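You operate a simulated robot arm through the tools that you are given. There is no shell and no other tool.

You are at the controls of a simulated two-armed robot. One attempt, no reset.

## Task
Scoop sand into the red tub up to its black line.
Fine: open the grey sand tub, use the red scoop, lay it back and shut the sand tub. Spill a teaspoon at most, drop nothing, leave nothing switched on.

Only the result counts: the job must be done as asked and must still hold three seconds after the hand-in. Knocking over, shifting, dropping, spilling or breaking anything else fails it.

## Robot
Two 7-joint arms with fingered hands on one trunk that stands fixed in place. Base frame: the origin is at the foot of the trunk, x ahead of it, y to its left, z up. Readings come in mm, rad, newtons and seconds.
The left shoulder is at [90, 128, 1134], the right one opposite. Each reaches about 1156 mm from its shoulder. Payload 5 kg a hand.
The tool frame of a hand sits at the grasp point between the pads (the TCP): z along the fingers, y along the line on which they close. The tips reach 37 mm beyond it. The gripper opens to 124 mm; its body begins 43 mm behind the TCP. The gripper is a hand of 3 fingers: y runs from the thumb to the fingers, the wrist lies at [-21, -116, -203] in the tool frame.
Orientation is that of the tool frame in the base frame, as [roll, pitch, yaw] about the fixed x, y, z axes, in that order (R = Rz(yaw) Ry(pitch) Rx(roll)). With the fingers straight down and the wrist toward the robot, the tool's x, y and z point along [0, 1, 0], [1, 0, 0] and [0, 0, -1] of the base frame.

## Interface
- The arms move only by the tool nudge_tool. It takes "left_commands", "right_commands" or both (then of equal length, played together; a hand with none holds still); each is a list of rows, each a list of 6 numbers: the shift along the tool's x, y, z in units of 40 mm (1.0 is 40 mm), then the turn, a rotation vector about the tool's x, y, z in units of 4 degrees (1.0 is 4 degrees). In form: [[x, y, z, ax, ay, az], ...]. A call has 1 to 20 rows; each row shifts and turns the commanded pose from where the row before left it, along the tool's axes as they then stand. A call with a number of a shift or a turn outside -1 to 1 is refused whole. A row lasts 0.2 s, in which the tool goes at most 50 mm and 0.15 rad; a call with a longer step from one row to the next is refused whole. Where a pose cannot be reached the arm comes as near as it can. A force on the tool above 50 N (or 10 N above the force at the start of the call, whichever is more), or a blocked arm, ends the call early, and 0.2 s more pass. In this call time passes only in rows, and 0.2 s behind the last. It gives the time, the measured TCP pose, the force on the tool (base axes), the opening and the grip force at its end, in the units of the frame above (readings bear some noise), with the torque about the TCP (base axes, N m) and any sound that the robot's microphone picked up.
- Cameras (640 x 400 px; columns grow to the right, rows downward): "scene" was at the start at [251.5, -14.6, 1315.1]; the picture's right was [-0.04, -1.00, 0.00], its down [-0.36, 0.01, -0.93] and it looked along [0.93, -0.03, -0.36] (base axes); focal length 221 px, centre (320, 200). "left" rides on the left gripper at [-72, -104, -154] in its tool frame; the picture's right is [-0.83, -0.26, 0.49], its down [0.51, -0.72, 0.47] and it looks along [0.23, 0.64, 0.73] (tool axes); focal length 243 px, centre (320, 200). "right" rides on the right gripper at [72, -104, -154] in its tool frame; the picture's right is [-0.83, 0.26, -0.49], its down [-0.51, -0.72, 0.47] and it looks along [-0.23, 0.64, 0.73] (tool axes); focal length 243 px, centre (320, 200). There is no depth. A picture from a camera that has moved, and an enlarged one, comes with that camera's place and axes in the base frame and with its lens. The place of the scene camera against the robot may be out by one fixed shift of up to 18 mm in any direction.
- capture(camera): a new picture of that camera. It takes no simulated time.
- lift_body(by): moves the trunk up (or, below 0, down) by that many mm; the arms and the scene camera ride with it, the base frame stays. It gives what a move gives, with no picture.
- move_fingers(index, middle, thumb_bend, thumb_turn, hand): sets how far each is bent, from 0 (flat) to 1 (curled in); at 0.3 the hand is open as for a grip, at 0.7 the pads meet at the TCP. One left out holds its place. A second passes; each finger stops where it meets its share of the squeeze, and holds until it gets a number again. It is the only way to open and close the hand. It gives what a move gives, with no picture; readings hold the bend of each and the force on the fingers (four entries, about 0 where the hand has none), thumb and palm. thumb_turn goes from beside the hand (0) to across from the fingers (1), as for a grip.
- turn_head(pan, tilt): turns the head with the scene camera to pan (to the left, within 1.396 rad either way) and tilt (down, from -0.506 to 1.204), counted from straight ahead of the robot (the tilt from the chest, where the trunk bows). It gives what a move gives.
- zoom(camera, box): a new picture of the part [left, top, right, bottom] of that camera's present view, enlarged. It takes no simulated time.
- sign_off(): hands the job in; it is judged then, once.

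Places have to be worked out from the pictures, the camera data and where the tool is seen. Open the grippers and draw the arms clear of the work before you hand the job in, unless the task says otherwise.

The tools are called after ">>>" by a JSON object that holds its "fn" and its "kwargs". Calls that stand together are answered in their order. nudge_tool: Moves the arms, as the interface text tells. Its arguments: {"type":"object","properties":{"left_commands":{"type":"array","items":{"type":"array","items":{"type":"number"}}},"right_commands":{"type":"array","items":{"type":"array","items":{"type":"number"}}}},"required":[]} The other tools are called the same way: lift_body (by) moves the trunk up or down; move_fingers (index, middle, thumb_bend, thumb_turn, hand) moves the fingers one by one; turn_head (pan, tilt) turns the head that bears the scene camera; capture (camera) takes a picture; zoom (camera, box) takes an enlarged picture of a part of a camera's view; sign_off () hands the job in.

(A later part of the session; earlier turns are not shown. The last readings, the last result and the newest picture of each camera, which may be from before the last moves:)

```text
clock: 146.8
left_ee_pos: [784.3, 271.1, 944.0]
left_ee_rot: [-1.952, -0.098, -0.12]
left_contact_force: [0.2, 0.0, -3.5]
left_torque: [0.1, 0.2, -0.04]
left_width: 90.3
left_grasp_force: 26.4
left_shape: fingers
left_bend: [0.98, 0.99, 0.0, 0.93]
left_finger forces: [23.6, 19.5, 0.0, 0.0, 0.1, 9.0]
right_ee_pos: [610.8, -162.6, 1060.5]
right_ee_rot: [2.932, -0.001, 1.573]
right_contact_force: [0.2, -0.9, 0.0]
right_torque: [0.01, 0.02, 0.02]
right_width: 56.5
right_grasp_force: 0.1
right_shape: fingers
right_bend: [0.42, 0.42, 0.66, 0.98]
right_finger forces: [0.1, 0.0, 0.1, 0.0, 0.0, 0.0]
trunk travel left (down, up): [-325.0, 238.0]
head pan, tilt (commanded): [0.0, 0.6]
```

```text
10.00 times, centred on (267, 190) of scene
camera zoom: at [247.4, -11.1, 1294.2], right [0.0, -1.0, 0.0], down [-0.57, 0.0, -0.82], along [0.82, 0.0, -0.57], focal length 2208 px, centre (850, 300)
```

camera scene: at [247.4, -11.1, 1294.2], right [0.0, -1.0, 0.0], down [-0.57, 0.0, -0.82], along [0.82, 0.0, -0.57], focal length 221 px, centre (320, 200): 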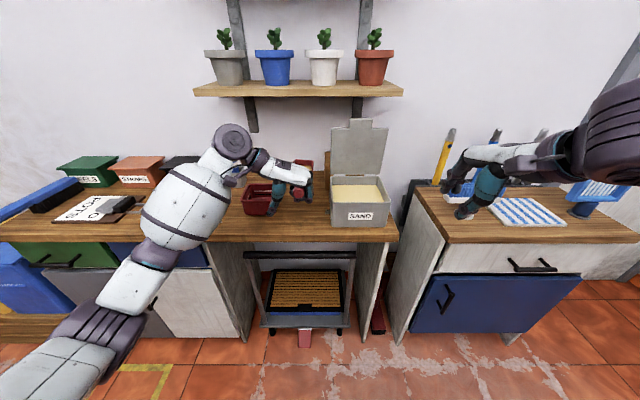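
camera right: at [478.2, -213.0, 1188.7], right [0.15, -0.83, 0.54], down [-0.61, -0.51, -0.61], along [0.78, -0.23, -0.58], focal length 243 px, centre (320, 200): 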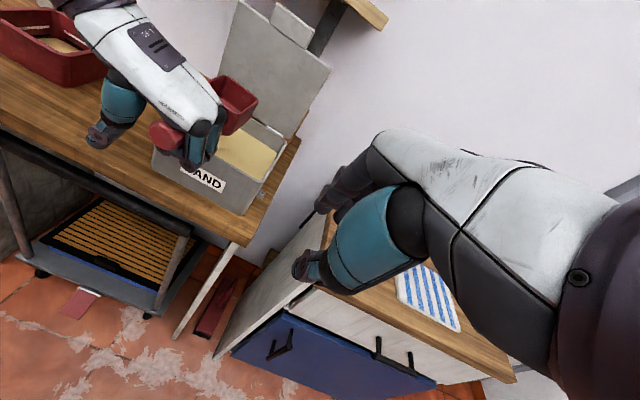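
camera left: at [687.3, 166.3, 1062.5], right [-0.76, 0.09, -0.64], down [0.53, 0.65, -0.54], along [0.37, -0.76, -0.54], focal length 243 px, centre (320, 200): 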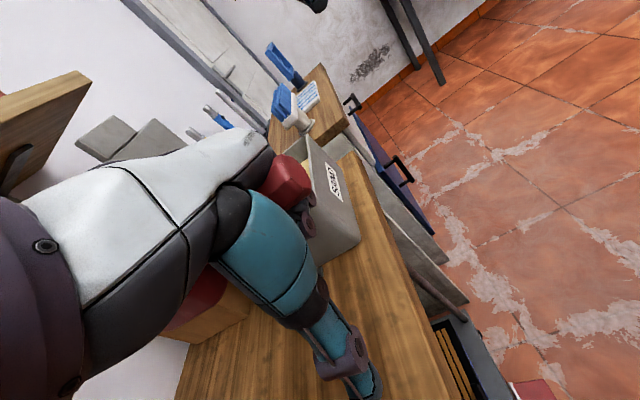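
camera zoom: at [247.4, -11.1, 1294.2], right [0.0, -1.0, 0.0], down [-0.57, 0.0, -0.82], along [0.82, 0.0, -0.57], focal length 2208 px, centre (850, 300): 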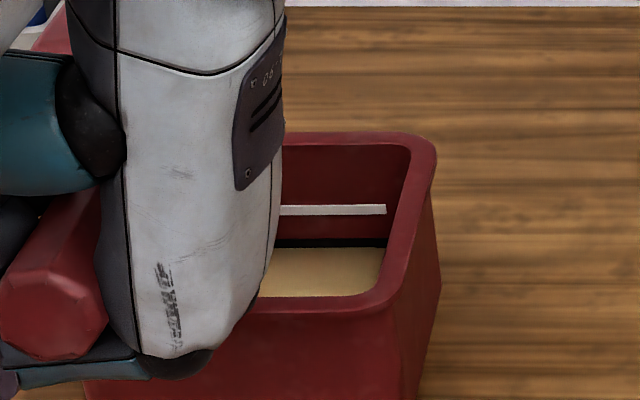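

The sand now covers the lowest millimetre of the line. One more step to come to its middle.

>>> {"fn": "nudge_tool", "kwargs": {"left_commands": [[0.006, -0.096, -0.007, 0.988, 0.048, 0.146], [0, 0, 0, 0, 0, 0], [0, 0, 0, 0, 0, 0], [0, 0, 0, 0, 0, 0], [0, 0, 0, 0, 0, 0]]}}

>>> {"fn": "zoom", "kwargs": {"camera": "right", "box": [125, 66, 189, 106]}}

>>> {"fn": "zoom", "kwargs": {"camera": "scene", "box": [251, 180, 283, 200]}}

```text
clock: 148.0
left_ee_pos: [784.1, 272.3, 947.8]
left_ee_rot: [-1.884, -0.09, -0.121]
left_contact_force: [0.1, 0.3, -2.7]
left_torque: [0.1, 0.15, -0.01]
left_width: 90.0
left_grasp_force: 25.6
left_shape: fingers
left_bend: [0.98, 0.99, 0.0, 0.93]
left_finger forces: [23.4, 19.2, 0.0, 0.0, 0.0, 8.9]
right_ee_pos: [611.7, -162.5, 1059.7]
right_ee_rot: [2.932, 0.0, 1.572]
right_contact_force: [-0.1, 0.1, -0.1]
right_torque: [-0.03, 0.0, 0.03]
right_width: 56.1
right_grasp_force: 0.0
right_shape: fingers
right_bend: [0.42, 0.42, 0.66, 0.98]
right_finger forces: [0.0, 0.0, 0.0, 0.0, 0.0, 0.1]
trunk travel left (down, up): [-325.0, 238.0]
head pan, tilt (commanded): [0.0, 0.6]
```

```text
10.00 times, centred on (157, 86) of right
camera zoom: at [478.4, -89.6, 1188.3], right [0.15, -0.83, 0.54], down [-0.61, -0.51, -0.61], along [0.78, -0.23, -0.58], focal length 2426 px, centre (1950, 1340)
```

zoom: 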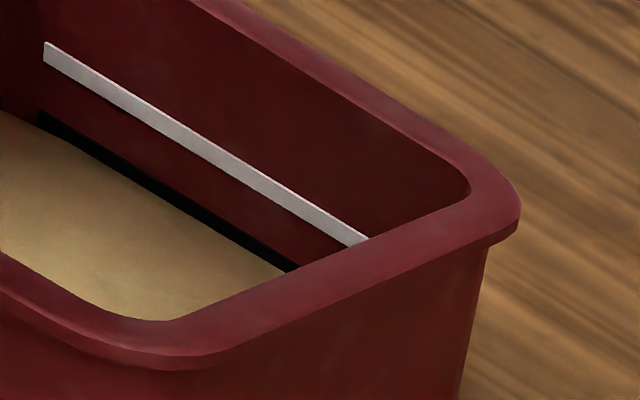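

```text
16.00 times, centred on (267, 190) of scene
camera zoom: at [247.3, -11.1, 1294.2], right [0.0, -1.0, 0.0], down [-0.57, 0.0, -0.82], along [0.82, 0.0, -0.57], focal length 3533 px, centre (1168, 360)
```

zoom: 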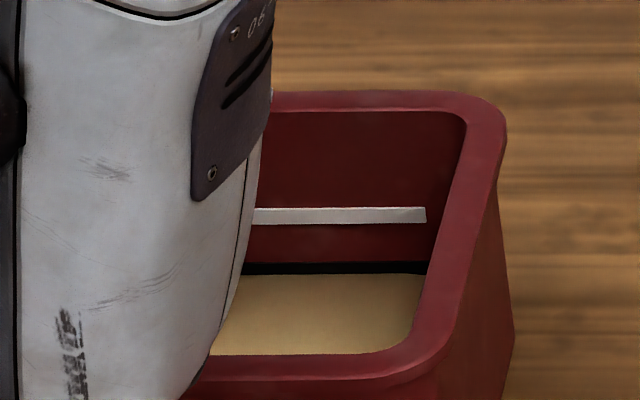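

About a quarter of the line's thickness is covered. One more small step brings the surface to its middle.

>>> {"fn": "nudge_tool", "kwargs": {"left_commands": [[0.006, -0.096, -0.007, 0.988, 0.048, 0.146], [0, 0, 0, 0, 0, 0], [0, 0, 0, 0, 0, 0], [0, 0, 0, 0, 0, 0], [0, 0, 0, 0, 0, 0], [0, 0, 0, 0, 0, 0]]}}

>>> {"fn": "zoom", "kwargs": {"camera": "right", "box": [125, 66, 189, 106]}}

>>> {"fn": "zoom", "kwargs": {"camera": "scene", "box": [251, 180, 283, 200]}}

```text
clock: 149.4
left_ee_pos: [783.7, 273.4, 952.4]
left_ee_rot: [-1.814, -0.082, -0.13]
left_contact_force: [0.6, -0.2, -2.4]
left_torque: [0.13, 0.15, -0.03]
left_width: 90.1
left_grasp_force: 25.2
left_shape: fingers
left_bend: [0.98, 0.99, 0.0, 0.93]
left_finger forces: [23.3, 19.1, 0.0, 0.1, 0.0, 8.8]
right_ee_pos: [611.6, -162.8, 1059.9]
right_ee_rot: [2.933, 0.0, 1.573]
right_contact_force: [-0.6, 0.0, 0.2]
right_torque: [0.02, 0.01, -0.02]
right_width: 56.2
right_grasp_force: 0.0
right_shape: fingers
right_bend: [0.42, 0.42, 0.66, 0.98]
right_finger forces: [0.0, 0.1, 0.0, 0.1, 0.1, 0.1]
trunk travel left (down, up): [-325.0, 238.0]
head pan, tilt (commanded): [0.0, 0.6]
```

```text
10.00 times, centred on (157, 86) of right
camera zoom: at [478.3, -89.8, 1188.3], right [0.15, -0.83, 0.54], down [-0.61, -0.51, -0.61], along [0.78, -0.23, -0.58], focal length 2426 px, centre (1950, 1340)
```

zoom: 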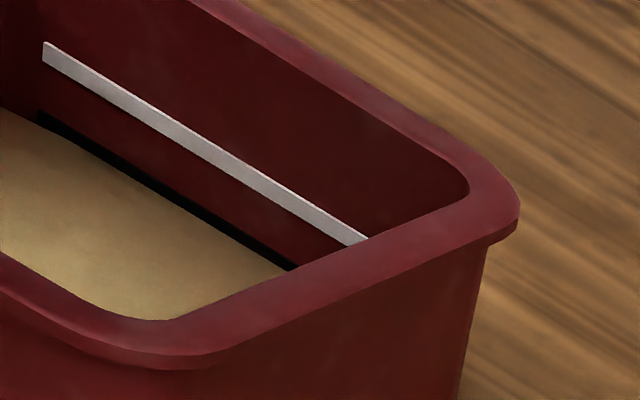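

```text
16.00 times, centred on (267, 190) of scene
camera zoom: at [247.3, -11.4, 1294.2], right [0.0, -1.0, 0.0], down [-0.57, 0.0, -0.82], along [0.82, 0.0, -0.57], focal length 3533 px, centre (1168, 360)
```

zoom: 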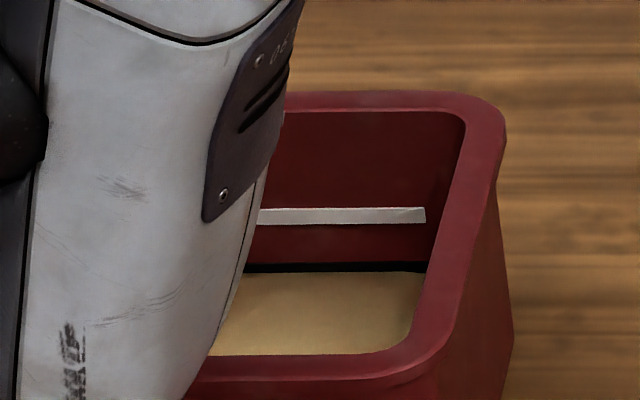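

Slightly under the middle still. One more step.

>>> {"fn": "nudge_tool", "kwargs": {"left_commands": [[0.006, -0.096, -0.007, 0.988, 0.048, 0.146], [0, 0, 0, 0, 0, 0], [0, 0, 0, 0, 0, 0], [0, 0, 0, 0, 0, 0], [0, 0, 0, 0, 0, 0], [0, 0, 0, 0, 0, 0]]}}

>>> {"fn": "zoom", "kwargs": {"camera": "right", "box": [125, 66, 189, 106]}}

>>> {"fn": "zoom", "kwargs": {"camera": "scene", "box": [255, 182, 279, 197]}}

```text
clock: 150.8
left_ee_pos: [783.8, 275.0, 955.1]
left_ee_rot: [-1.742, -0.071, -0.135]
left_contact_force: [-0.1, 0.6, -2.1]
left_torque: [0.1, 0.14, 0.0]
left_width: 90.1
left_grasp_force: 25.2
left_shape: fingers
left_bend: [0.98, 0.99, 0.0, 0.93]
left_finger forces: [23.2, 18.8, 0.0, 0.0, 0.1, 8.6]
right_ee_pos: [612.7, -162.0, 1060.1]
right_ee_rot: [2.932, 0.002, 1.571]
right_contact_force: [0.0, 0.5, -0.1]
right_torque: [0.03, -0.01, 0.01]
right_width: 56.3
right_grasp_force: 0.0
right_shape: fingers
right_bend: [0.42, 0.42, 0.66, 0.98]
right_finger forces: [0.1, 0.1, 0.0, 0.1, 0.0, 0.0]
trunk travel left (down, up): [-325.0, 238.0]
head pan, tilt (commanded): [0.0, 0.6]
```

```text
10.00 times, centred on (157, 86) of right
camera zoom: at [478.3, -89.9, 1188.3], right [0.15, -0.83, 0.54], down [-0.61, -0.51, -0.61], along [0.78, -0.23, -0.58], focal length 2426 px, centre (1950, 1340)
```

zoom: 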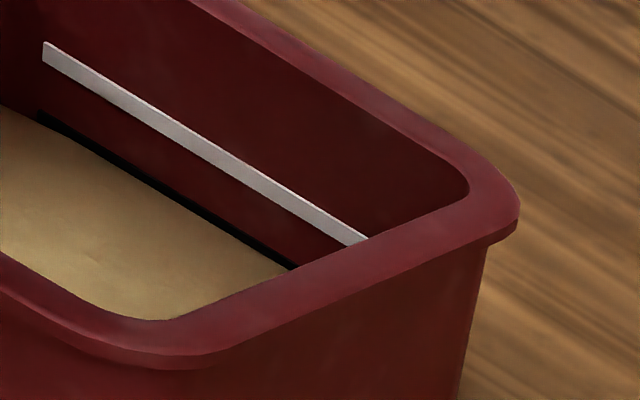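

```text
16.00 times, centred on (267, 190) of scene
camera zoom: at [247.3, -11.4, 1294.2], right [0.0, -1.0, 0.0], down [-0.57, 0.0, -0.82], along [0.82, 0.0, -0.57], focal length 3533 px, centre (1168, 368)
```

zoom: 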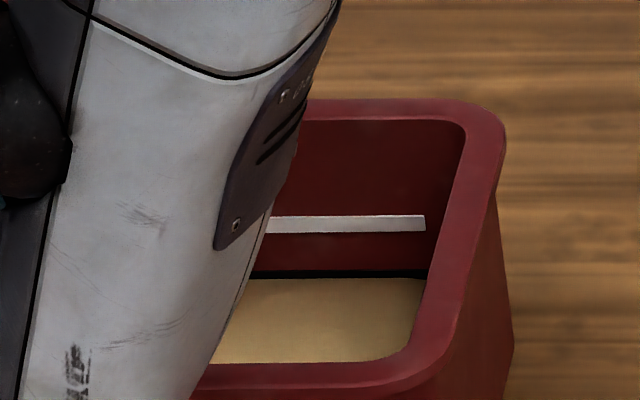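

The surface is now at the middle of the black line. I roll the scoop back upright so that the rest stays in it.

>>> {"fn": "nudge_tool", "kwargs": {"left_commands": [[-0.006, 0.096, 0.007, -0.988, -0.048, -0.146], [-0.006, 0.096, 0.007, -0.988, -0.048, -0.146], [-0.006, 0.096, 0.007, -0.988, -0.048, -0.146], [-0.006, 0.096, 0.007, -0.988, -0.048, -0.146], [-0.006, 0.096, 0.007, -0.988, -0.048, -0.146], [-0.006, 0.096, 0.007, -0.988, -0.048, -0.146], [-0.006, 0.096, 0.007, -0.988, -0.048, -0.146], [-0.006, 0.096, 0.007, -0.988, -0.048, -0.146], [-0.006, 0.096, 0.007, -0.988, -0.048, -0.146], [-0.006, 0.096, 0.007, -0.988, -0.048, -0.146], [-0.006, 0.096, 0.007, -0.988, -0.048, -0.146], [-0.006, 0.096, 0.007, -0.988, -0.048, -0.146]]}}

>>> {"fn": "nudge_tool", "kwargs": {"left_commands": [[-0.006, 0.096, 0.007, -0.988, -0.048, -0.146], [-0.006, 0.096, 0.007, -0.988, -0.048, -0.146], [-0.006, 0.096, 0.007, -0.988, -0.048, -0.146], [-0.006, 0.096, 0.007, -0.988, -0.048, -0.146], [-0.006, 0.096, 0.007, -0.988, -0.048, -0.146], [-0.006, 0.096, 0.007, -0.988, -0.048, -0.146], [-0.006, 0.096, 0.007, -0.988, -0.048, -0.146], [-0.006, 0.096, 0.007, -0.988, -0.048, -0.146], [-0.006, 0.096, 0.007, -0.988, -0.048, -0.146], [-0.006, 0.096, 0.007, -0.988, -0.048, -0.146], [-0.006, 0.096, 0.007, -0.988, -0.048, -0.146], [0.066, 0.107, -0.484, 0, 0, 0], [0.066, 0.107, -0.484, 0, 0, 0]]}}

>>> {"fn": "zoom", "kwargs": {"camera": "right", "box": [50, 0, 210, 140]}}

>>> {"fn": "zoom", "kwargs": {"camera": "scene", "box": [210, 130, 310, 210]}}

```text
clock: 153.4
left_ee_pos: [783.7, 251.1, 914.6]
left_ee_rot: [-2.586, -0.147, -0.034]
left_contact_force: [-0.1, 0.0, -2.7]
left_torque: [0.03, 0.2, 0.02]
left_width: 90.2
left_grasp_force: 25.9
left_shape: fingers
left_bend: [0.98, 0.99, 0.0, 0.93]
left_finger forces: [22.4, 19.0, 0.0, 0.0, 0.0, 10.0]
right_ee_pos: [612.0, -162.5, 1059.1]
right_ee_rot: [2.933, -0.001, 1.572]
right_contact_force: [-0.2, 0.1, -0.6]
right_torque: [-0.01, 0.02, 0.0]
right_width: 56.4
right_grasp_force: 0.0
right_shape: fingers
right_bend: [0.42, 0.42, 0.66, 0.98]
right_finger forces: [0.0, 0.0, 0.0, 0.0, 0.0, 0.0]
trunk travel left (down, up): [-325.0, 238.0]
head pan, tilt (commanded): [0.0, 0.6]
```

```text
clock: 156.2
left_ee_pos: [782.2, 213.2, 946.5]
left_ee_rot: [2.924, -0.132, 0.078]
left_contact_force: [0.4, 0.3, -2.1]
left_torque: [0.0, 0.18, 0.02]
left_width: 90.3
left_grasp_force: 25.0
left_shape: fingers
left_bend: [0.98, 0.99, 0.0, 0.93]
left_finger forces: [22.8, 17.7, 0.0, 0.0, 0.0, 10.8]
right_ee_pos: [611.7, -163.2, 1060.0]
right_ee_rot: [2.932, 0.0, 1.572]
right_contact_force: [-0.2, -0.1, -0.6]
right_torque: [0.01, 0.0, -0.02]
right_width: 56.0
right_grasp_force: 0.1
right_shape: fingers
right_bend: [0.42, 0.42, 0.66, 0.98]
right_finger forces: [0.0, 0.0, 0.0, 0.1, 0.0, 0.1]
trunk travel left (down, up): [-325.0, 238.0]
head pan, tilt (commanded): [0.0, 0.6]
```

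```text
2.86 times, centred on (130, 70) of right
camera zoom: at [478.2, -90.0, 1188.4], right [0.15, -0.83, 0.54], down [-0.61, -0.51, -0.61], along [0.78, -0.23, -0.58], focal length 693 px, centre (863, 571)
```

zoom: 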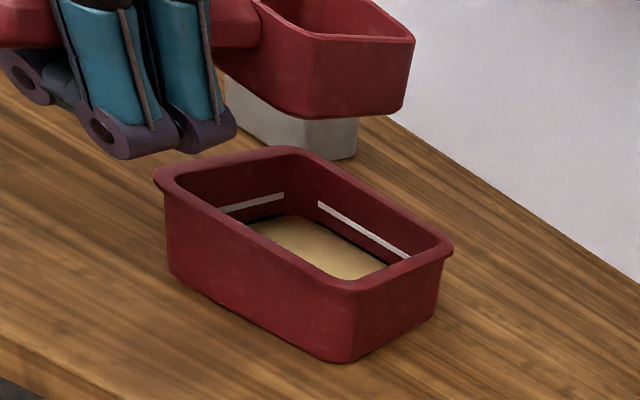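

```text
5.00 times, centred on (260, 170) of scene
camera zoom: at [247.1, -11.6, 1294.2], right [0.0, -1.0, 0.0], down [-0.56, 0.0, -0.83], along [0.83, 0.0, -0.56], focal length 1104 px, centre (620, 350)
```

zoom: 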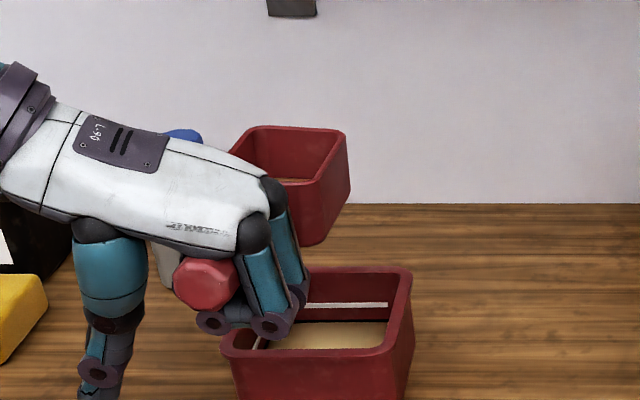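

A little sand is left in the bowl. I carry it level back over the sand tub, and take the right arm well out of the way to the right.

>>> {"fn": "nudge_tool", "kwargs": {"left_commands": [[-0.0547, 0.473, 0.097, 0, 0, 0], [-0.0547, 0.473, 0.097, 0, 0, 0], [-0.0547, 0.473, 0.097, 0, 0, 0], [-0.0547, 0.473, 0.097, 0, 0, 0], [-0.0547, 0.473, 0.097, 0, 0, 0], [-0.0547, 0.473, 0.097, 0, 0, 0], [-0.0547, 0.473, 0.097, 0, 0, 0], [-0.0547, 0.473, 0.097, 0, 0, 0], [-0.0547, 0.473, 0.097, 0, 0, 0], [-0.0547, 0.473, 0.097, 0, 0, 0], [-0.0547, 0.473, 0.097, 0, 0, 0], [-0.0547, 0.473, 0.097, 0, 0, 0], [-0.0547, 0.473, 0.097, 0, 0, 0], [-0.0547, 0.473, 0.097, 0, 0, 0], [-0.0547, 0.473, 0.097, 0, 0, 0], [-0.0547, 0.473, 0.097, 0, 0, 0]], "right_commands": [[-0.406, -0.0917, -0.0195, 0, 0, 0], [-0.406, -0.0917, -0.0195, 0, 0, 0], [-0.406, -0.0917, -0.0195, 0, 0, 0], [-0.406, -0.0917, -0.0195, 0, 0, 0], [-0.406, -0.0917, -0.0195, 0, 0, 0], [-0.406, -0.0917, -0.0195, 0, 0, 0], [-0.406, -0.0917, -0.0195, 0, 0, 0], [-0.406, -0.0917, -0.0195, 0, 0, 0], [-0.406, -0.0917, -0.0195, 0, 0, 0], [-0.406, -0.0917, -0.0195, 0, 0, 0], [-0.406, -0.0917, -0.0195, 0, 0, 0], [-0.406, -0.0917, -0.0195, 0, 0, 0], [-0.406, -0.0917, -0.0195, 0, 0, 0], [-0.406, -0.0917, -0.0195, 0, 0, 0], [-0.406, -0.0917, -0.0195, 0, 0, 0], [-0.406, -0.0917, -0.0195, 0, 0, 0]]}}

>>> {"fn": "capture", "kwargs": {"camera": "right"}}

>>> {"fn": "capture", "kwargs": {"camera": "scene"}}

```text
clock: 159.6
left_ee_pos: [770.4, -99.3, 943.2]
left_ee_rot: [2.926, -0.131, 0.079]
left_contact_force: [0.3, -0.1, -1.7]
left_torque: [0.05, 0.16, 0.01]
left_width: 90.2
left_grasp_force: 26.1
left_shape: fingers
left_bend: [0.98, 0.99, 0.0, 0.93]
left_finger forces: [22.8, 17.8, 0.0, 0.0, 0.1, 11.0]
right_ee_pos: [550.8, -422.9, 1059.9]
right_ee_rot: [2.93, -0.001, 1.573]
right_contact_force: [-0.8, 0.2, 0.7]
right_torque: [0.05, -0.03, 0.0]
right_width: 56.1
right_grasp_force: 0.0
right_shape: fingers
right_bend: [0.42, 0.42, 0.66, 0.98]
right_finger forces: [0.1, 0.0, 0.0, 0.0, 0.0, 0.0]
trunk travel left (down, up): [-325.0, 238.0]
head pan, tilt (commanded): [0.0, 0.6]
```

```text
taken
camera right: at [417.0, -350.0, 1188.5], right [0.15, -0.83, 0.54], down [-0.61, -0.51, -0.61], along [0.78, -0.23, -0.58], focal length 243 px, centre (320, 200)
```

right: 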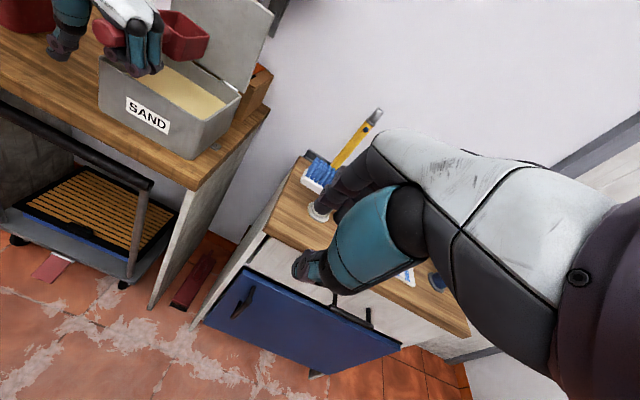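

```text
taken
camera scene: at [246.9, -12.3, 1294.3], right [0.0, -1.0, 0.0], down [-0.56, 0.0, -0.83], along [0.83, 0.0, -0.56], focal length 221 px, centre (320, 200)
```

scene: 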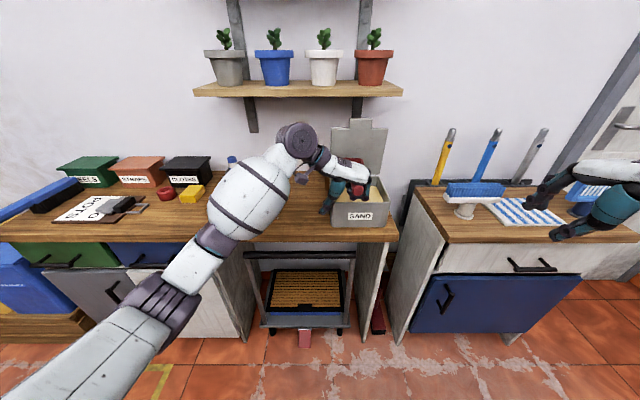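

Everything clear. I roll the scoop to the right over the sand tub to tip out the remainder.

>>> {"fn": "nudge_tool", "kwargs": {"left_commands": [[0.006, -0.096, -0.007, 0.988, 0.048, 0.146], [0.006, -0.096, -0.007, 0.988, 0.048, 0.146], [0.006, -0.096, -0.007, 0.988, 0.048, 0.146], [0.006, -0.096, -0.007, 0.988, 0.048, 0.146], [0.006, -0.096, -0.007, 0.988, 0.048, 0.146], [0.006, -0.096, -0.007, 0.988, 0.048, 0.146], [0.006, -0.096, -0.007, 0.988, 0.048, 0.146], [0.006, -0.096, -0.007, 0.988, 0.048, 0.146], [0.006, -0.096, -0.007, 0.988, 0.048, 0.146], [0.006, -0.096, -0.007, 0.988, 0.048, 0.146], [0.006, -0.096, -0.007, 0.988, 0.048, 0.146], [0.006, -0.096, -0.007, 0.988, 0.048, 0.146], [0.006, -0.096, -0.007, 0.988, 0.048, 0.146], [0.006, -0.096, -0.007, 0.988, 0.048, 0.146]]}}

>>> {"fn": "zoom", "kwargs": {"camera": "scene", "box": [290, 110, 410, 230]}}

>>> {"fn": "zoom", "kwargs": {"camera": "right", "box": [40, 0, 280, 180]}}

```text
clock: 162.6
left_ee_pos: [771.5, -48.1, 961.3]
left_ee_rot: [-2.37, -0.139, -0.067]
left_contact_force: [0.4, 0.3, -3.3]
left_torque: [0.11, 0.16, 0.01]
left_width: 90.2
left_grasp_force: 26.1
left_shape: fingers
left_bend: [0.98, 0.99, 0.0, 0.93]
left_finger forces: [22.0, 18.5, 0.0, 0.0, 0.0, 10.5]
right_ee_pos: [550.0, -422.2, 1060.7]
right_ee_rot: [2.931, -0.001, 1.574]
right_contact_force: [-0.4, -1.0, -0.6]
right_torque: [0.01, 0.0, 0.01]
right_width: 55.9
right_grasp_force: 0.0
right_shape: fingers
right_bend: [0.42, 0.42, 0.66, 0.98]
right_finger forces: [0.1, 0.0, 0.1, 0.0, 0.0, 0.1]
trunk travel left (down, up): [-325.0, 238.0]
head pan, tilt (commanded): [0.0, 0.6]
```

```text
3.33 times, centred on (350, 170) of scene
camera zoom: at [246.9, -11.5, 1294.3], right [0.0, -1.0, 0.0], down [-0.56, 0.0, -0.83], along [0.83, 0.0, -0.56], focal length 736 px, centre (220, 300)
```

zoom: 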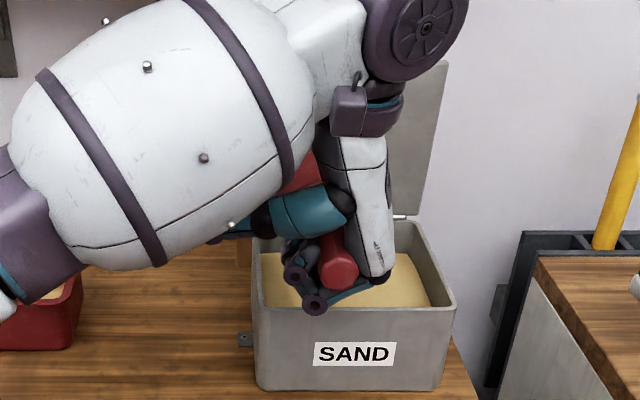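

```text
2.22 times, centred on (160, 90) of right
camera zoom: at [417.2, -349.1, 1188.7], right [0.15, -0.83, 0.54], down [-0.61, -0.51, -0.61], along [0.78, -0.23, -0.58], focal length 539 px, centre (676, 444)
```

zoom: 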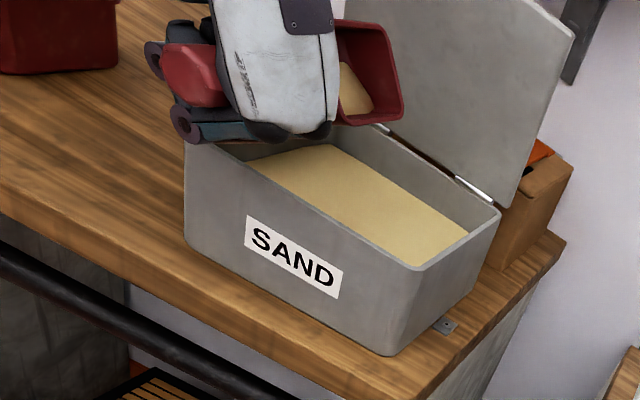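

The pouring corner is over the sand. I continue the roll.

>>> {"fn": "nudge_tool", "kwargs": {"left_commands": [[0.006, -0.096, -0.007, 0.988, 0.048, 0.146], [0.006, -0.096, -0.007, 0.988, 0.048, 0.146], [0.006, -0.096, -0.007, 0.988, 0.048, 0.146], [0.006, -0.096, -0.007, 0.988, 0.048, 0.146], [0.006, -0.096, -0.007, 0.988, 0.048, 0.146], [0.006, -0.096, -0.007, 0.988, 0.048, 0.146], [0.006, -0.096, -0.007, 0.988, 0.048, 0.146], [0.006, -0.096, -0.007, 0.988, 0.048, 0.146], [0.006, -0.096, -0.007, 0.988, 0.048, 0.146], [0.006, -0.096, -0.007, 0.988, 0.048, 0.146]]}}

>>> {"fn": "zoom", "kwargs": {"camera": "right", "box": [40, 0, 280, 180]}}

>>> {"fn": "zoom", "kwargs": {"camera": "scene", "box": [290, 110, 410, 230]}}

```text
clock: 164.8
left_ee_pos: [772.2, -34.0, 994.8]
left_ee_rot: [-1.675, -0.063, -0.14]
left_contact_force: [0.9, 0.0, -1.9]
left_torque: [0.1, 0.15, 0.02]
left_width: 90.6
left_grasp_force: 23.4
left_shape: fingers
left_bend: [0.98, 0.99, 0.0, 0.93]
left_finger forces: [20.7, 17.6, 0.0, 0.1, 0.0, 9.0]
right_ee_pos: [550.9, -422.6, 1059.9]
right_ee_rot: [2.931, 0.001, 1.573]
right_contact_force: [0.8, -1.0, -0.2]
right_torque: [0.02, 0.0, 0.03]
right_width: 55.8
right_grasp_force: 0.1
right_shape: fingers
right_bend: [0.42, 0.42, 0.66, 0.98]
right_finger forces: [0.0, 0.0, 0.0, 0.1, 0.0, 0.0]
trunk travel left (down, up): [-325.0, 238.0]
head pan, tilt (commanded): [0.0, 0.6]
```

```text
2.22 times, centred on (160, 90) of right
camera zoom: at [417.2, -349.6, 1188.5], right [0.15, -0.83, 0.54], down [-0.61, -0.51, -0.61], along [0.78, -0.23, -0.58], focal length 539 px, centre (676, 444)
```

zoom: 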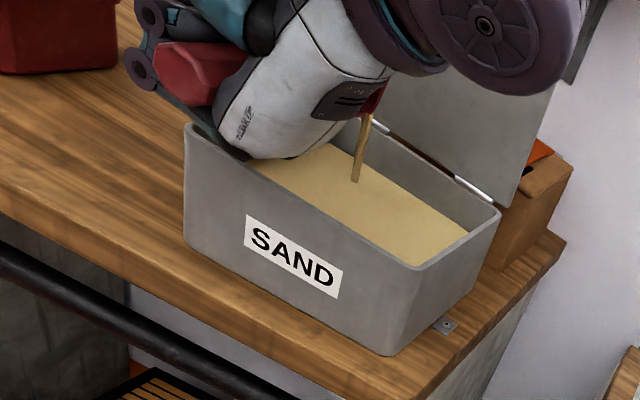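

```text
3.33 times, centred on (350, 170) of scene
camera zoom: at [246.9, -12.0, 1294.3], right [0.0, -1.0, 0.0], down [-0.56, 0.0, -0.83], along [0.83, 0.0, -0.56], focal length 736 px, centre (220, 300)
```

zoom: 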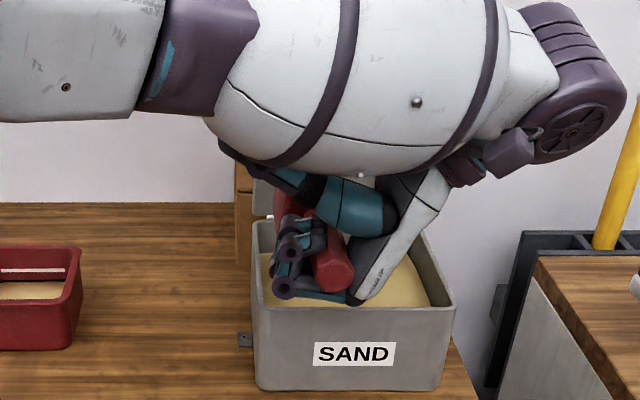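

The remainder runs back into the sand tub. I roll a bit further and wait for it to finish.

>>> {"fn": "nudge_tool", "kwargs": {"left_commands": [[0.006, -0.096, -0.007, 0.988, 0.048, 0.146], [0.006, -0.096, -0.007, 0.988, 0.048, 0.146], [0.006, -0.096, -0.007, 0.988, 0.048, 0.146], [0.006, -0.096, -0.007, 0.988, 0.048, 0.146], [0.006, -0.096, -0.007, 0.988, 0.048, 0.146], [0, 0, 0, 0, 0, 0], [0, 0, 0, 0, 0, 0], [0, 0, 0, 0, 0, 0], [0, 0, 0, 0, 0, 0], [0, 0, 0, 0, 0, 0]]}}

>>> {"fn": "zoom", "kwargs": {"camera": "right", "box": [40, 0, 280, 180]}}

```text
clock: 167.0
left_ee_pos: [772.2, -35.5, 1014.1]
left_ee_rot: [-1.327, -0.011, -0.153]
left_contact_force: [0.2, 0.0, -1.3]
left_torque: [0.06, 0.14, -0.06]
left_width: 90.4
left_grasp_force: 22.8
left_shape: fingers
left_bend: [0.99, 0.99, 0.0, 0.93]
left_finger forces: [20.8, 16.4, 0.1, 0.0, 0.0, 8.4]
right_ee_pos: [550.7, -421.7, 1060.4]
right_ee_rot: [2.932, -0.001, 1.572]
right_contact_force: [-0.4, 0.2, -0.5]
right_torque: [0.0, 0.03, -0.01]
right_width: 56.1
right_grasp_force: 0.0
right_shape: fingers
right_bend: [0.42, 0.42, 0.66, 0.98]
right_finger forces: [0.0, 0.1, 0.0, 0.0, 0.1, 0.0]
trunk travel left (down, up): [-325.0, 238.0]
head pan, tilt (commanded): [0.0, 0.6]
```

```text
2.22 times, centred on (160, 90) of right
camera zoom: at [417.5, -349.0, 1188.6], right [0.15, -0.83, 0.54], down [-0.61, -0.51, -0.61], along [0.78, -0.23, -0.58], focal length 539 px, centre (676, 444)
```

zoom: 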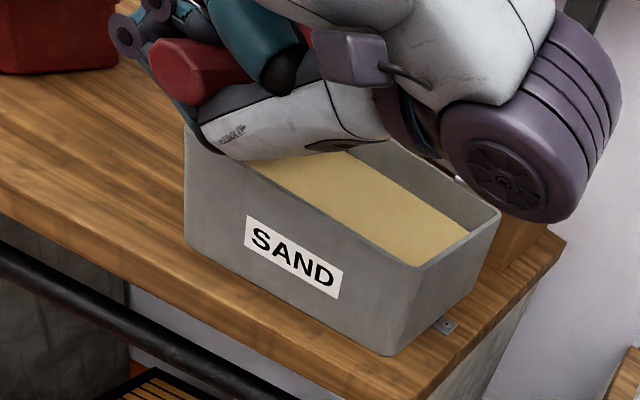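

It should be empty now. I roll the scoop back upright.

>>> {"fn": "nudge_tool", "kwargs": {"left_commands": [[-0.006, 0.096, 0.007, -0.988, -0.048, -0.146], [-0.006, 0.096, 0.007, -0.988, -0.048, -0.146], [-0.006, 0.096, 0.007, -0.988, -0.048, -0.146], [-0.006, 0.096, 0.007, -0.988, -0.048, -0.146], [-0.006, 0.096, 0.007, -0.988, -0.048, -0.146], [-0.006, 0.096, 0.007, -0.988, -0.048, -0.146], [-0.006, 0.096, 0.007, -0.988, -0.048, -0.146], [-0.006, 0.096, 0.007, -0.988, -0.048, -0.146], [-0.006, 0.096, 0.007, -0.988, -0.048, -0.146], [-0.006, 0.096, 0.007, -0.988, -0.048, -0.146], [-0.006, 0.096, 0.007, -0.988, -0.048, -0.146], [-0.006, 0.096, 0.007, -0.988, -0.048, -0.146], [-0.006, 0.096, 0.007, -0.988, -0.048, -0.146], [-0.006, 0.096, 0.007, -0.988, -0.048, -0.146], [-0.006, 0.096, 0.007, -0.988, -0.048, -0.146]]}}

>>> {"fn": "nudge_tool", "kwargs": {"left_commands": [[-0.006, 0.096, 0.007, -0.988, -0.048, -0.146], [-0.006, 0.096, 0.007, -0.988, -0.048, -0.146], [-0.006, 0.096, 0.007, -0.988, -0.048, -0.146], [-0.006, 0.096, 0.007, -0.988, -0.048, -0.146], [-0.006, 0.096, 0.007, -0.988, -0.048, -0.146], [-0.006, 0.096, 0.007, -0.988, -0.048, -0.146], [-0.006, 0.096, 0.007, -0.988, -0.048, -0.146], [-0.006, 0.096, 0.007, -0.988, -0.048, -0.146], [-0.006, 0.096, 0.007, -0.988, -0.048, -0.146], [-0.006, 0.096, 0.007, -0.988, -0.048, -0.146], [-0.006, 0.096, 0.007, -0.988, -0.048, -0.146], [-0.006, 0.096, 0.007, -0.988, -0.048, -0.146], [-0.006, 0.096, 0.007, -0.988, -0.048, -0.146], [-0.006, 0.096, 0.007, -0.988, -0.048, -0.146]]}}

>>> {"fn": "zoom", "kwargs": {"camera": "right", "box": [40, 0, 240, 150]}}

>>> {"fn": "zoom", "kwargs": {"camera": "scene", "box": [220, 130, 400, 240]}}

```text
clock: 170.2
left_ee_pos: [770.8, -43.9, 957.8]
left_ee_rot: [-2.373, -0.137, -0.067]
left_contact_force: [0.2, 0.7, -1.4]
left_torque: [0.03, 0.13, 0.01]
left_width: 90.5
left_grasp_force: 23.3
left_shape: fingers
left_bend: [0.99, 0.99, 0.0, 0.93]
left_finger forces: [19.8, 16.5, 0.0, 0.0, 0.0, 9.7]
right_ee_pos: [550.5, -422.2, 1059.6]
right_ee_rot: [2.931, 0.0, 1.573]
right_contact_force: [0.6, -0.2, 0.4]
right_torque: [0.01, -0.04, -0.02]
right_width: 56.3
right_grasp_force: 0.1
right_shape: fingers
right_bend: [0.42, 0.42, 0.66, 0.98]
right_finger forces: [0.1, 0.0, 0.0, 0.1, 0.1, 0.0]
trunk travel left (down, up): [-325.0, 238.0]
head pan, tilt (commanded): [0.0, 0.6]
```

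```text
clock: 173.2
left_ee_pos: [772.7, -90.9, 940.8]
left_ee_rot: [2.923, -0.132, 0.077]
left_contact_force: [0.3, -0.4, -1.0]
left_torque: [0.01, 0.13, -0.02]
left_width: 90.5
left_grasp_force: 22.6
left_shape: fingers
left_bend: [0.99, 0.99, 0.0, 0.93]
left_finger forces: [20.3, 15.1, 0.0, 0.0, 0.0, 10.3]
right_ee_pos: [551.0, -422.6, 1060.0]
right_ee_rot: [2.933, 0.0, 1.572]
right_contact_force: [-0.3, 0.4, -1.0]
right_torque: [0.01, 0.0, 0.03]
right_width: 56.5
right_grasp_force: 0.0
right_shape: fingers
right_bend: [0.42, 0.42, 0.66, 0.98]
right_finger forces: [0.0, 0.1, 0.1, 0.1, 0.0, 0.1]
trunk travel left (down, up): [-325.0, 238.0]
head pan, tilt (commanded): [0.0, 0.6]
```

```text
2.67 times, centred on (140, 75) of right
camera zoom: at [417.6, -348.8, 1188.6], right [0.15, -0.83, 0.54], down [-0.61, -0.51, -0.61], along [0.78, -0.23, -0.58], focal length 647 px, centre (800, 533)
```

zoom: 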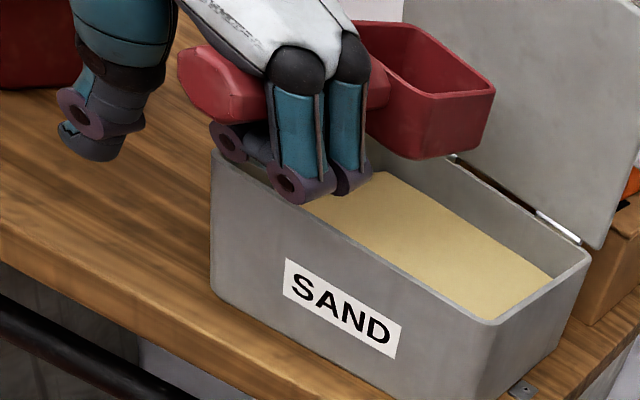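

```text
3.56 times, centred on (310, 185) of scene
camera zoom: at [247.4, -11.1, 1294.2], right [0.0, -1.0, 0.0], down [-0.57, 0.0, -0.82], along [0.82, 0.0, -0.57], focal length 785 px, centre (356, 253)
```

zoom: 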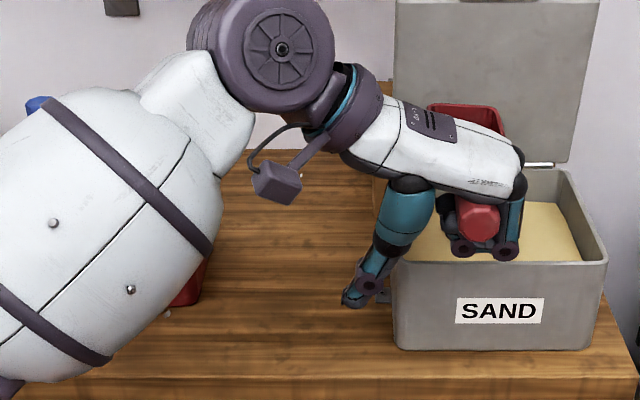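

The scoop is empty. I now bring it back toward its place: as when gripping, I will first set it down with the handle overhanging the bench edge, where my fingers can open freely. The right hand comes back to watch.

>>> {"fn": "nudge_tool", "kwargs": {"left_commands": [[-0.23, -0.6625, -0.178, 0, 0, 0], [-0.23, -0.6625, -0.178, 0, 0, 0], [-0.23, -0.6625, -0.178, 0, 0, 0], [-0.23, -0.6625, -0.178, 0, 0, 0], [-0.23, -0.6625, -0.178, 0, 0, 0], [-0.088, -0.143, 0.645, 0, 0, 0], [-0.088, -0.143, 0.645, 0, 0, 0], [-0.088, -0.143, 0.645, 0, 0, 0]], "right_commands": [[0.619, 0.306, 0.065, 0, 0, 0], [0.619, 0.306, 0.065, 0, 0, 0], [0.619, 0.306, 0.065, 0, 0, 0], [0.619, 0.306, 0.065, 0, 0, 0], [0.619, 0.306, 0.065, 0, 0, 0], [0.619, 0.306, 0.065, 0, 0, 0], [0.619, 0.306, 0.065, 0, 0, 0], [0.619, 0.306, 0.065, 0, 0, 0]]}}

>>> {"fn": "capture", "kwargs": {"camera": "right"}}

>>> {"fn": "zoom", "kwargs": {"camera": "scene", "box": [230, 150, 370, 260]}}

```text
clock: 175.0
left_ee_pos: [713.1, 43.3, 857.6]
left_ee_rot: [2.924, -0.133, 0.08]
left_contact_force: [0.0, -0.2, -1.7]
left_torque: [-0.03, 0.15, 0.01]
left_width: 90.6
left_grasp_force: 23.4
left_shape: fingers
left_bend: [0.99, 0.99, 0.0, 0.93]
left_finger forces: [20.5, 15.2, 0.0, 0.0, 0.0, 10.5]
right_ee_pos: [650.9, -223.1, 1059.1]
right_ee_rot: [2.931, -0.001, 1.574]
right_contact_force: [-0.6, 0.3, 0.1]
right_torque: [-0.04, 0.0, 0.04]
right_width: 56.1
right_grasp_force: 0.0
right_shape: fingers
right_bend: [0.42, 0.42, 0.66, 0.97]
right_finger forces: [0.0, 0.0, 0.0, 0.0, 0.0, 0.1]
trunk travel left (down, up): [-325.0, 238.0]
head pan, tilt (commanded): [0.0, 0.6]
```

```text
taken
camera right: at [518.8, -149.7, 1188.1], right [0.15, -0.83, 0.54], down [-0.61, -0.51, -0.61], along [0.78, -0.23, -0.58], focal length 243 px, centre (320, 200)
```

right: 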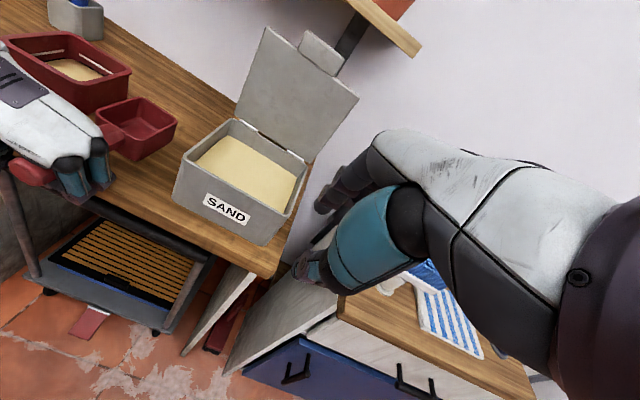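

```text
3.64 times, centred on (300, 205) of scene
camera zoom: at [248.3, -10.2, 1294.0], right [0.0, -1.0, 0.0], down [-0.57, 0.0, -0.82], along [0.82, 0.0, -0.57], focal length 803 px, centre (393, 182)
```

zoom: 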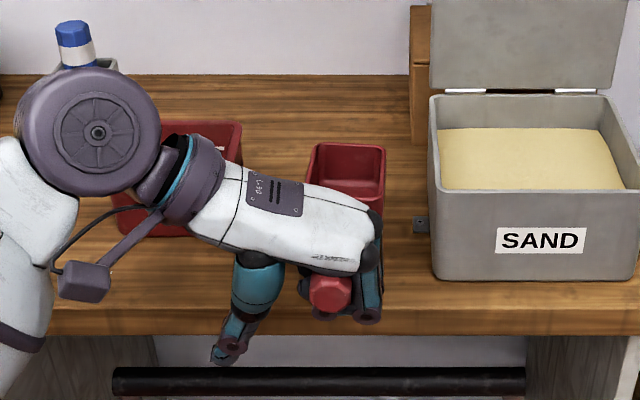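

The scoop is close above its overhang place. I zoom to check it is level and how high it still is.

>>> {"fn": "zoom", "kwargs": {"camera": "right", "box": [20, 70, 200, 210]}}

>>> {"fn": "zoom", "kwargs": {"camera": "scene", "box": [270, 170, 340, 240]}}

```text
2.86 times, centred on (110, 140) of right
camera zoom: at [518.8, -149.7, 1188.1], right [0.15, -0.83, 0.54], down [-0.61, -0.51, -0.61], along [0.78, -0.23, -0.58], focal length 693 px, centre (920, 371)
```

zoom: 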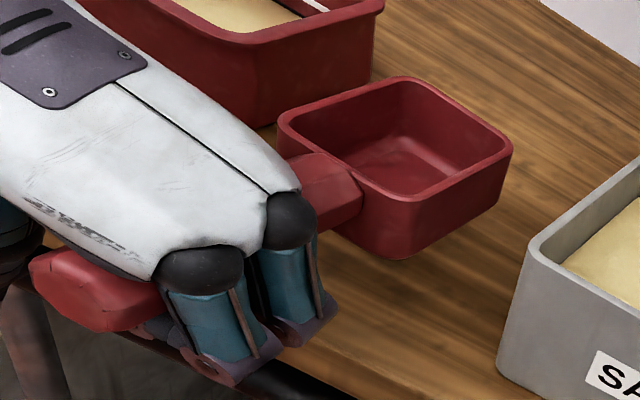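

```text
5.71 times, centred on (305, 205) of scene
camera zoom: at [248.3, -10.2, 1294.0], right [0.0, -1.0, 0.0], down [-0.57, 0.0, -0.82], along [0.82, 0.0, -0.57], focal length 1262 px, centre (406, 171)
```

zoom: 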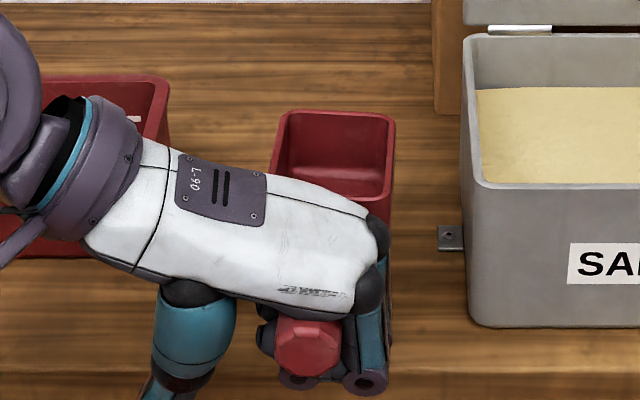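

It is level. I lower it 30 mm, then in small steps until the bowl touches the bench.

>>> {"fn": "nudge_tool", "kwargs": {"left_commands": [[-0.05, -0.08, 0.363, 0, 0, 0], [-0.05, -0.08, 0.363, 0, 0, 0]]}}

>>> {"fn": "nudge_tool", "kwargs": {"left_commands": [[-0.0133, -0.0214, 0.097, 0, 0, 0]]}}

>>> {"fn": "nudge_tool", "kwargs": {"left_commands": [[-0.0133, -0.0214, 0.097, 0, 0, 0]]}}

>>> {"fn": "zoom", "kwargs": {"camera": "right", "box": [20, 70, 200, 210]}}

```text
clock: 175.6
left_ee_pos: [716.0, 41.8, 830.7]
left_ee_rot: [2.927, -0.132, 0.077]
left_contact_force: [0.2, 0.1, -2.4]
left_torque: [0.0, 0.12, 0.0]
left_width: 90.8
left_grasp_force: 22.6
left_shape: fingers
left_bend: [0.99, 0.99, 0.0, 0.93]
left_finger forces: [20.6, 15.3, 0.0, 0.0, 0.0, 10.4]
right_ee_pos: [650.8, -224.0, 1059.2]
right_ee_rot: [2.932, -0.001, 1.57]
right_contact_force: [-0.6, -0.9, 0.4]
right_torque: [0.01, 0.01, 0.04]
right_width: 56.1
right_grasp_force: 0.1
right_shape: fingers
right_bend: [0.42, 0.42, 0.66, 0.97]
right_finger forces: [0.1, 0.1, 0.0, 0.0, 0.0, 0.0]
trunk travel left (down, up): [-325.0, 238.0]
head pan, tilt (commanded): [0.0, 0.6]
```

```text
clock: 176.0
left_ee_pos: [715.9, 43.4, 826.4]
left_ee_rot: [2.924, -0.129, 0.079]
left_contact_force: [-0.3, -0.5, -2.7]
left_torque: [0.0, 0.11, -0.03]
left_width: 90.8
left_grasp_force: 23.1
left_shape: fingers
left_bend: [0.99, 0.99, 0.0, 0.93]
left_finger forces: [20.5, 15.2, 0.0, 0.1, 0.0, 10.5]
right_ee_pos: [649.5, -224.2, 1059.3]
right_ee_rot: [2.931, -0.001, 1.574]
right_contact_force: [0.5, 1.0, -0.3]
right_torque: [-0.02, -0.02, -0.01]
right_width: 56.0
right_grasp_force: 0.0
right_shape: fingers
right_bend: [0.42, 0.42, 0.66, 0.97]
right_finger forces: [0.0, 0.0, 0.0, 0.0, 0.1, 0.0]
trunk travel left (down, up): [-325.0, 238.0]
head pan, tilt (commanded): [0.0, 0.6]
```

```text
clock: 176.4
left_ee_pos: [715.1, 40.9, 821.0]
left_ee_rot: [2.923, -0.133, 0.079]
left_contact_force: [0.4, -0.5, -1.8]
left_torque: [0.0, 0.15, -0.02]
left_width: 90.8
left_grasp_force: 23.4
left_shape: fingers
left_bend: [0.99, 0.99, 0.0, 0.93]
left_finger forces: [20.6, 15.2, 0.0, 0.0, 0.1, 10.4]
right_ee_pos: [651.5, -224.4, 1058.5]
right_ee_rot: [2.932, 0.0, 1.571]
right_contact_force: [-0.4, -0.3, 0.2]
right_torque: [0.01, 0.0, 0.0]
right_width: 56.3
right_grasp_force: 0.1
right_shape: fingers
right_bend: [0.42, 0.42, 0.66, 0.97]
right_finger forces: [0.0, 0.0, 0.0, 0.0, 0.0, 0.0]
trunk travel left (down, up): [-325.0, 238.0]
head pan, tilt (commanded): [0.0, 0.6]
```

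```text
2.86 times, centred on (110, 140) of right
camera zoom: at [517.7, -150.9, 1188.5], right [0.15, -0.83, 0.54], down [-0.61, -0.51, -0.61], along [0.78, -0.23, -0.58], focal length 693 px, centre (920, 371)
```

zoom: 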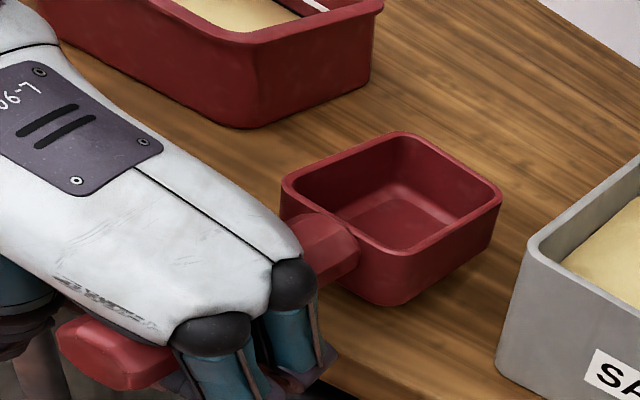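

Almost down, not touching yet. I continue in 3 mm steps.

>>> {"fn": "nudge_tool", "kwargs": {"left_commands": [[-0.01, -0.016, 0.073, 0, 0, 0]]}}

>>> {"fn": "nudge_tool", "kwargs": {"left_commands": [[-0.01, -0.016, 0.073, 0, 0, 0]]}}

>>> {"fn": "nudge_tool", "kwargs": {"left_commands": [[-0.01, -0.016, 0.073, 0, 0, 0]]}}

>>> {"fn": "zoom", "kwargs": {"camera": "right", "box": [20, 70, 200, 210]}}

```text
clock: 176.8
left_ee_pos: [715.3, 42.2, 817.9]
left_ee_rot: [2.924, -0.13, 0.079]
left_contact_force: [0.2, 1.6, -2.1]
left_torque: [0.02, 0.15, -0.03]
left_width: 90.8
left_grasp_force: 23.2
left_shape: fingers
left_bend: [0.99, 0.99, 0.0, 0.93]
left_finger forces: [20.5, 15.2, 0.0, 0.0, 0.1, 10.5]
right_ee_pos: [650.7, -224.1, 1059.3]
right_ee_rot: [2.931, -0.001, 1.575]
right_contact_force: [-0.7, 0.2, -0.4]
right_torque: [-0.02, -0.02, 0.01]
right_width: 56.1
right_grasp_force: 0.0
right_shape: fingers
right_bend: [0.42, 0.42, 0.66, 0.97]
right_finger forces: [0.0, 0.1, 0.0, 0.0, 0.0, 0.1]
trunk travel left (down, up): [-325.0, 238.0]
head pan, tilt (commanded): [0.0, 0.6]
```

```text
clock: 177.2
left_ee_pos: [714.7, 41.9, 814.4]
left_ee_rot: [2.925, -0.131, 0.078]
left_contact_force: [0.6, 0.2, -1.9]
left_torque: [-0.01, 0.14, 0.01]
left_width: 90.5
left_grasp_force: 22.7
left_shape: fingers
left_bend: [0.99, 0.99, 0.0, 0.93]
left_finger forces: [20.5, 15.3, 0.0, 0.0, 0.1, 10.5]
right_ee_pos: [650.9, -224.2, 1059.3]
right_ee_rot: [2.933, -0.001, 1.575]
right_contact_force: [0.2, -0.1, 0.0]
right_torque: [-0.02, -0.02, 0.01]
right_width: 55.9
right_grasp_force: 0.0
right_shape: fingers
right_bend: [0.42, 0.42, 0.66, 0.97]
right_finger forces: [0.0, 0.0, 0.1, 0.1, 0.1, 0.0]
trunk travel left (down, up): [-325.0, 238.0]
head pan, tilt (commanded): [0.0, 0.6]
```

```text
clock: 177.6
left_ee_pos: [715.9, 41.7, 811.8]
left_ee_rot: [2.925, -0.13, 0.078]
left_contact_force: [0.3, 0.5, -1.8]
left_torque: [0.0, 0.17, -0.02]
left_width: 90.5
left_grasp_force: 23.4
left_shape: fingers
left_bend: [0.99, 0.99, 0.0, 0.93]
left_finger forces: [20.5, 15.2, 0.0, 0.0, 0.1, 10.4]
right_ee_pos: [649.8, -224.2, 1058.7]
right_ee_rot: [2.932, 0.001, 1.573]
right_contact_force: [-0.2, 0.0, 1.0]
right_torque: [0.02, -0.03, 0.0]
right_width: 56.1
right_grasp_force: 0.0
right_shape: fingers
right_bend: [0.42, 0.42, 0.66, 0.97]
right_finger forces: [0.0, 0.0, 0.0, 0.1, 0.0, 0.1]
trunk travel left (down, up): [-325.0, 238.0]
head pan, tilt (commanded): [0.0, 0.6]
```

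```text
2.86 times, centred on (110, 140) of right
camera zoom: at [517.7, -151.1, 1188.5], right [0.15, -0.83, 0.54], down [-0.61, -0.51, -0.61], along [0.78, -0.23, -0.58], focal length 693 px, centre (920, 371)
```

zoom: 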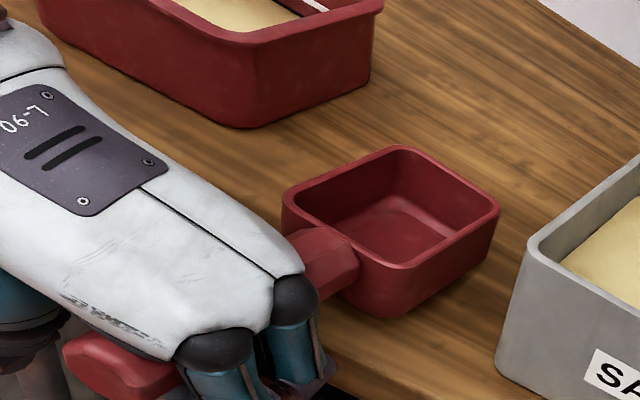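

Still hanging free. Further small steps.

>>> {"fn": "nudge_tool", "kwargs": {"left_commands": [[-0.01, -0.016, 0.073, 0, 0, 0]]}}

>>> {"fn": "nudge_tool", "kwargs": {"left_commands": [[-0.01, -0.016, 0.073, 0, 0, 0]]}}

>>> {"fn": "zoom", "kwargs": {"camera": "right", "box": [20, 70, 200, 210]}}

```text
clock: 178.0
left_ee_pos: [715.4, 40.2, 808.8]
left_ee_rot: [2.925, -0.13, 0.076]
left_contact_force: [-0.1, -0.6, -1.7]
left_torque: [-0.01, 0.12, 0.02]
left_width: 90.7
left_grasp_force: 22.9
left_shape: fingers
left_bend: [0.99, 0.99, 0.0, 0.93]
left_finger forces: [20.4, 15.2, 0.0, 0.0, 0.0, 10.5]
right_ee_pos: [651.2, -224.6, 1059.8]
right_ee_rot: [2.933, -0.002, 1.573]
right_contact_force: [0.6, -0.5, -0.1]
right_torque: [0.01, -0.03, 0.0]
right_width: 56.1
right_grasp_force: 0.0
right_shape: fingers
right_bend: [0.42, 0.42, 0.66, 0.97]
right_finger forces: [0.0, 0.0, 0.1, 0.1, 0.0, 0.0]
trunk travel left (down, up): [-325.0, 238.0]
head pan, tilt (commanded): [0.0, 0.6]
```

```text
clock: 178.4
left_ee_pos: [716.4, 39.9, 805.4]
left_ee_rot: [2.925, -0.131, 0.077]
left_contact_force: [0.1, 0.4, -2.0]
left_torque: [0.01, 0.16, 0.04]
left_width: 90.6
left_grasp_force: 23.2
left_shape: fingers
left_bend: [0.99, 0.99, 0.0, 0.93]
left_finger forces: [20.5, 15.2, 0.0, 0.0, 0.1, 10.5]
right_ee_pos: [651.5, -223.7, 1059.3]
right_ee_rot: [2.933, -0.002, 1.57]
right_contact_force: [0.1, 0.4, 0.1]
right_torque: [0.02, 0.0, 0.04]
right_width: 55.8
right_grasp_force: 0.0
right_shape: fingers
right_bend: [0.42, 0.42, 0.66, 0.97]
right_finger forces: [0.1, 0.1, 0.1, 0.1, 0.0, 0.0]
trunk travel left (down, up): [-325.0, 238.0]
head pan, tilt (commanded): [0.0, 0.6]
```

```text
2.86 times, centred on (110, 140) of right
camera zoom: at [517.7, -151.1, 1188.5], right [0.15, -0.83, 0.54], down [-0.61, -0.51, -0.61], along [0.78, -0.23, -0.58], focal length 693 px, centre (920, 371)
```

zoom: 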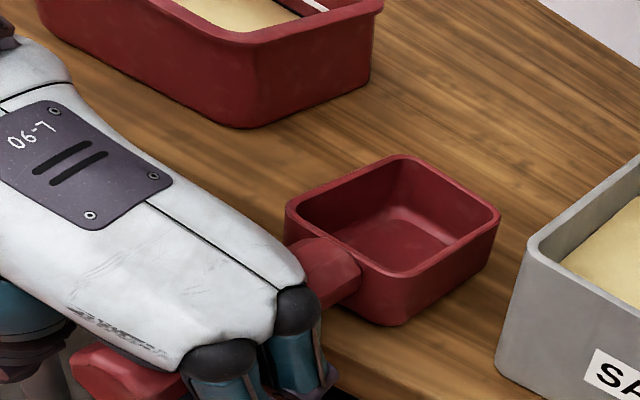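

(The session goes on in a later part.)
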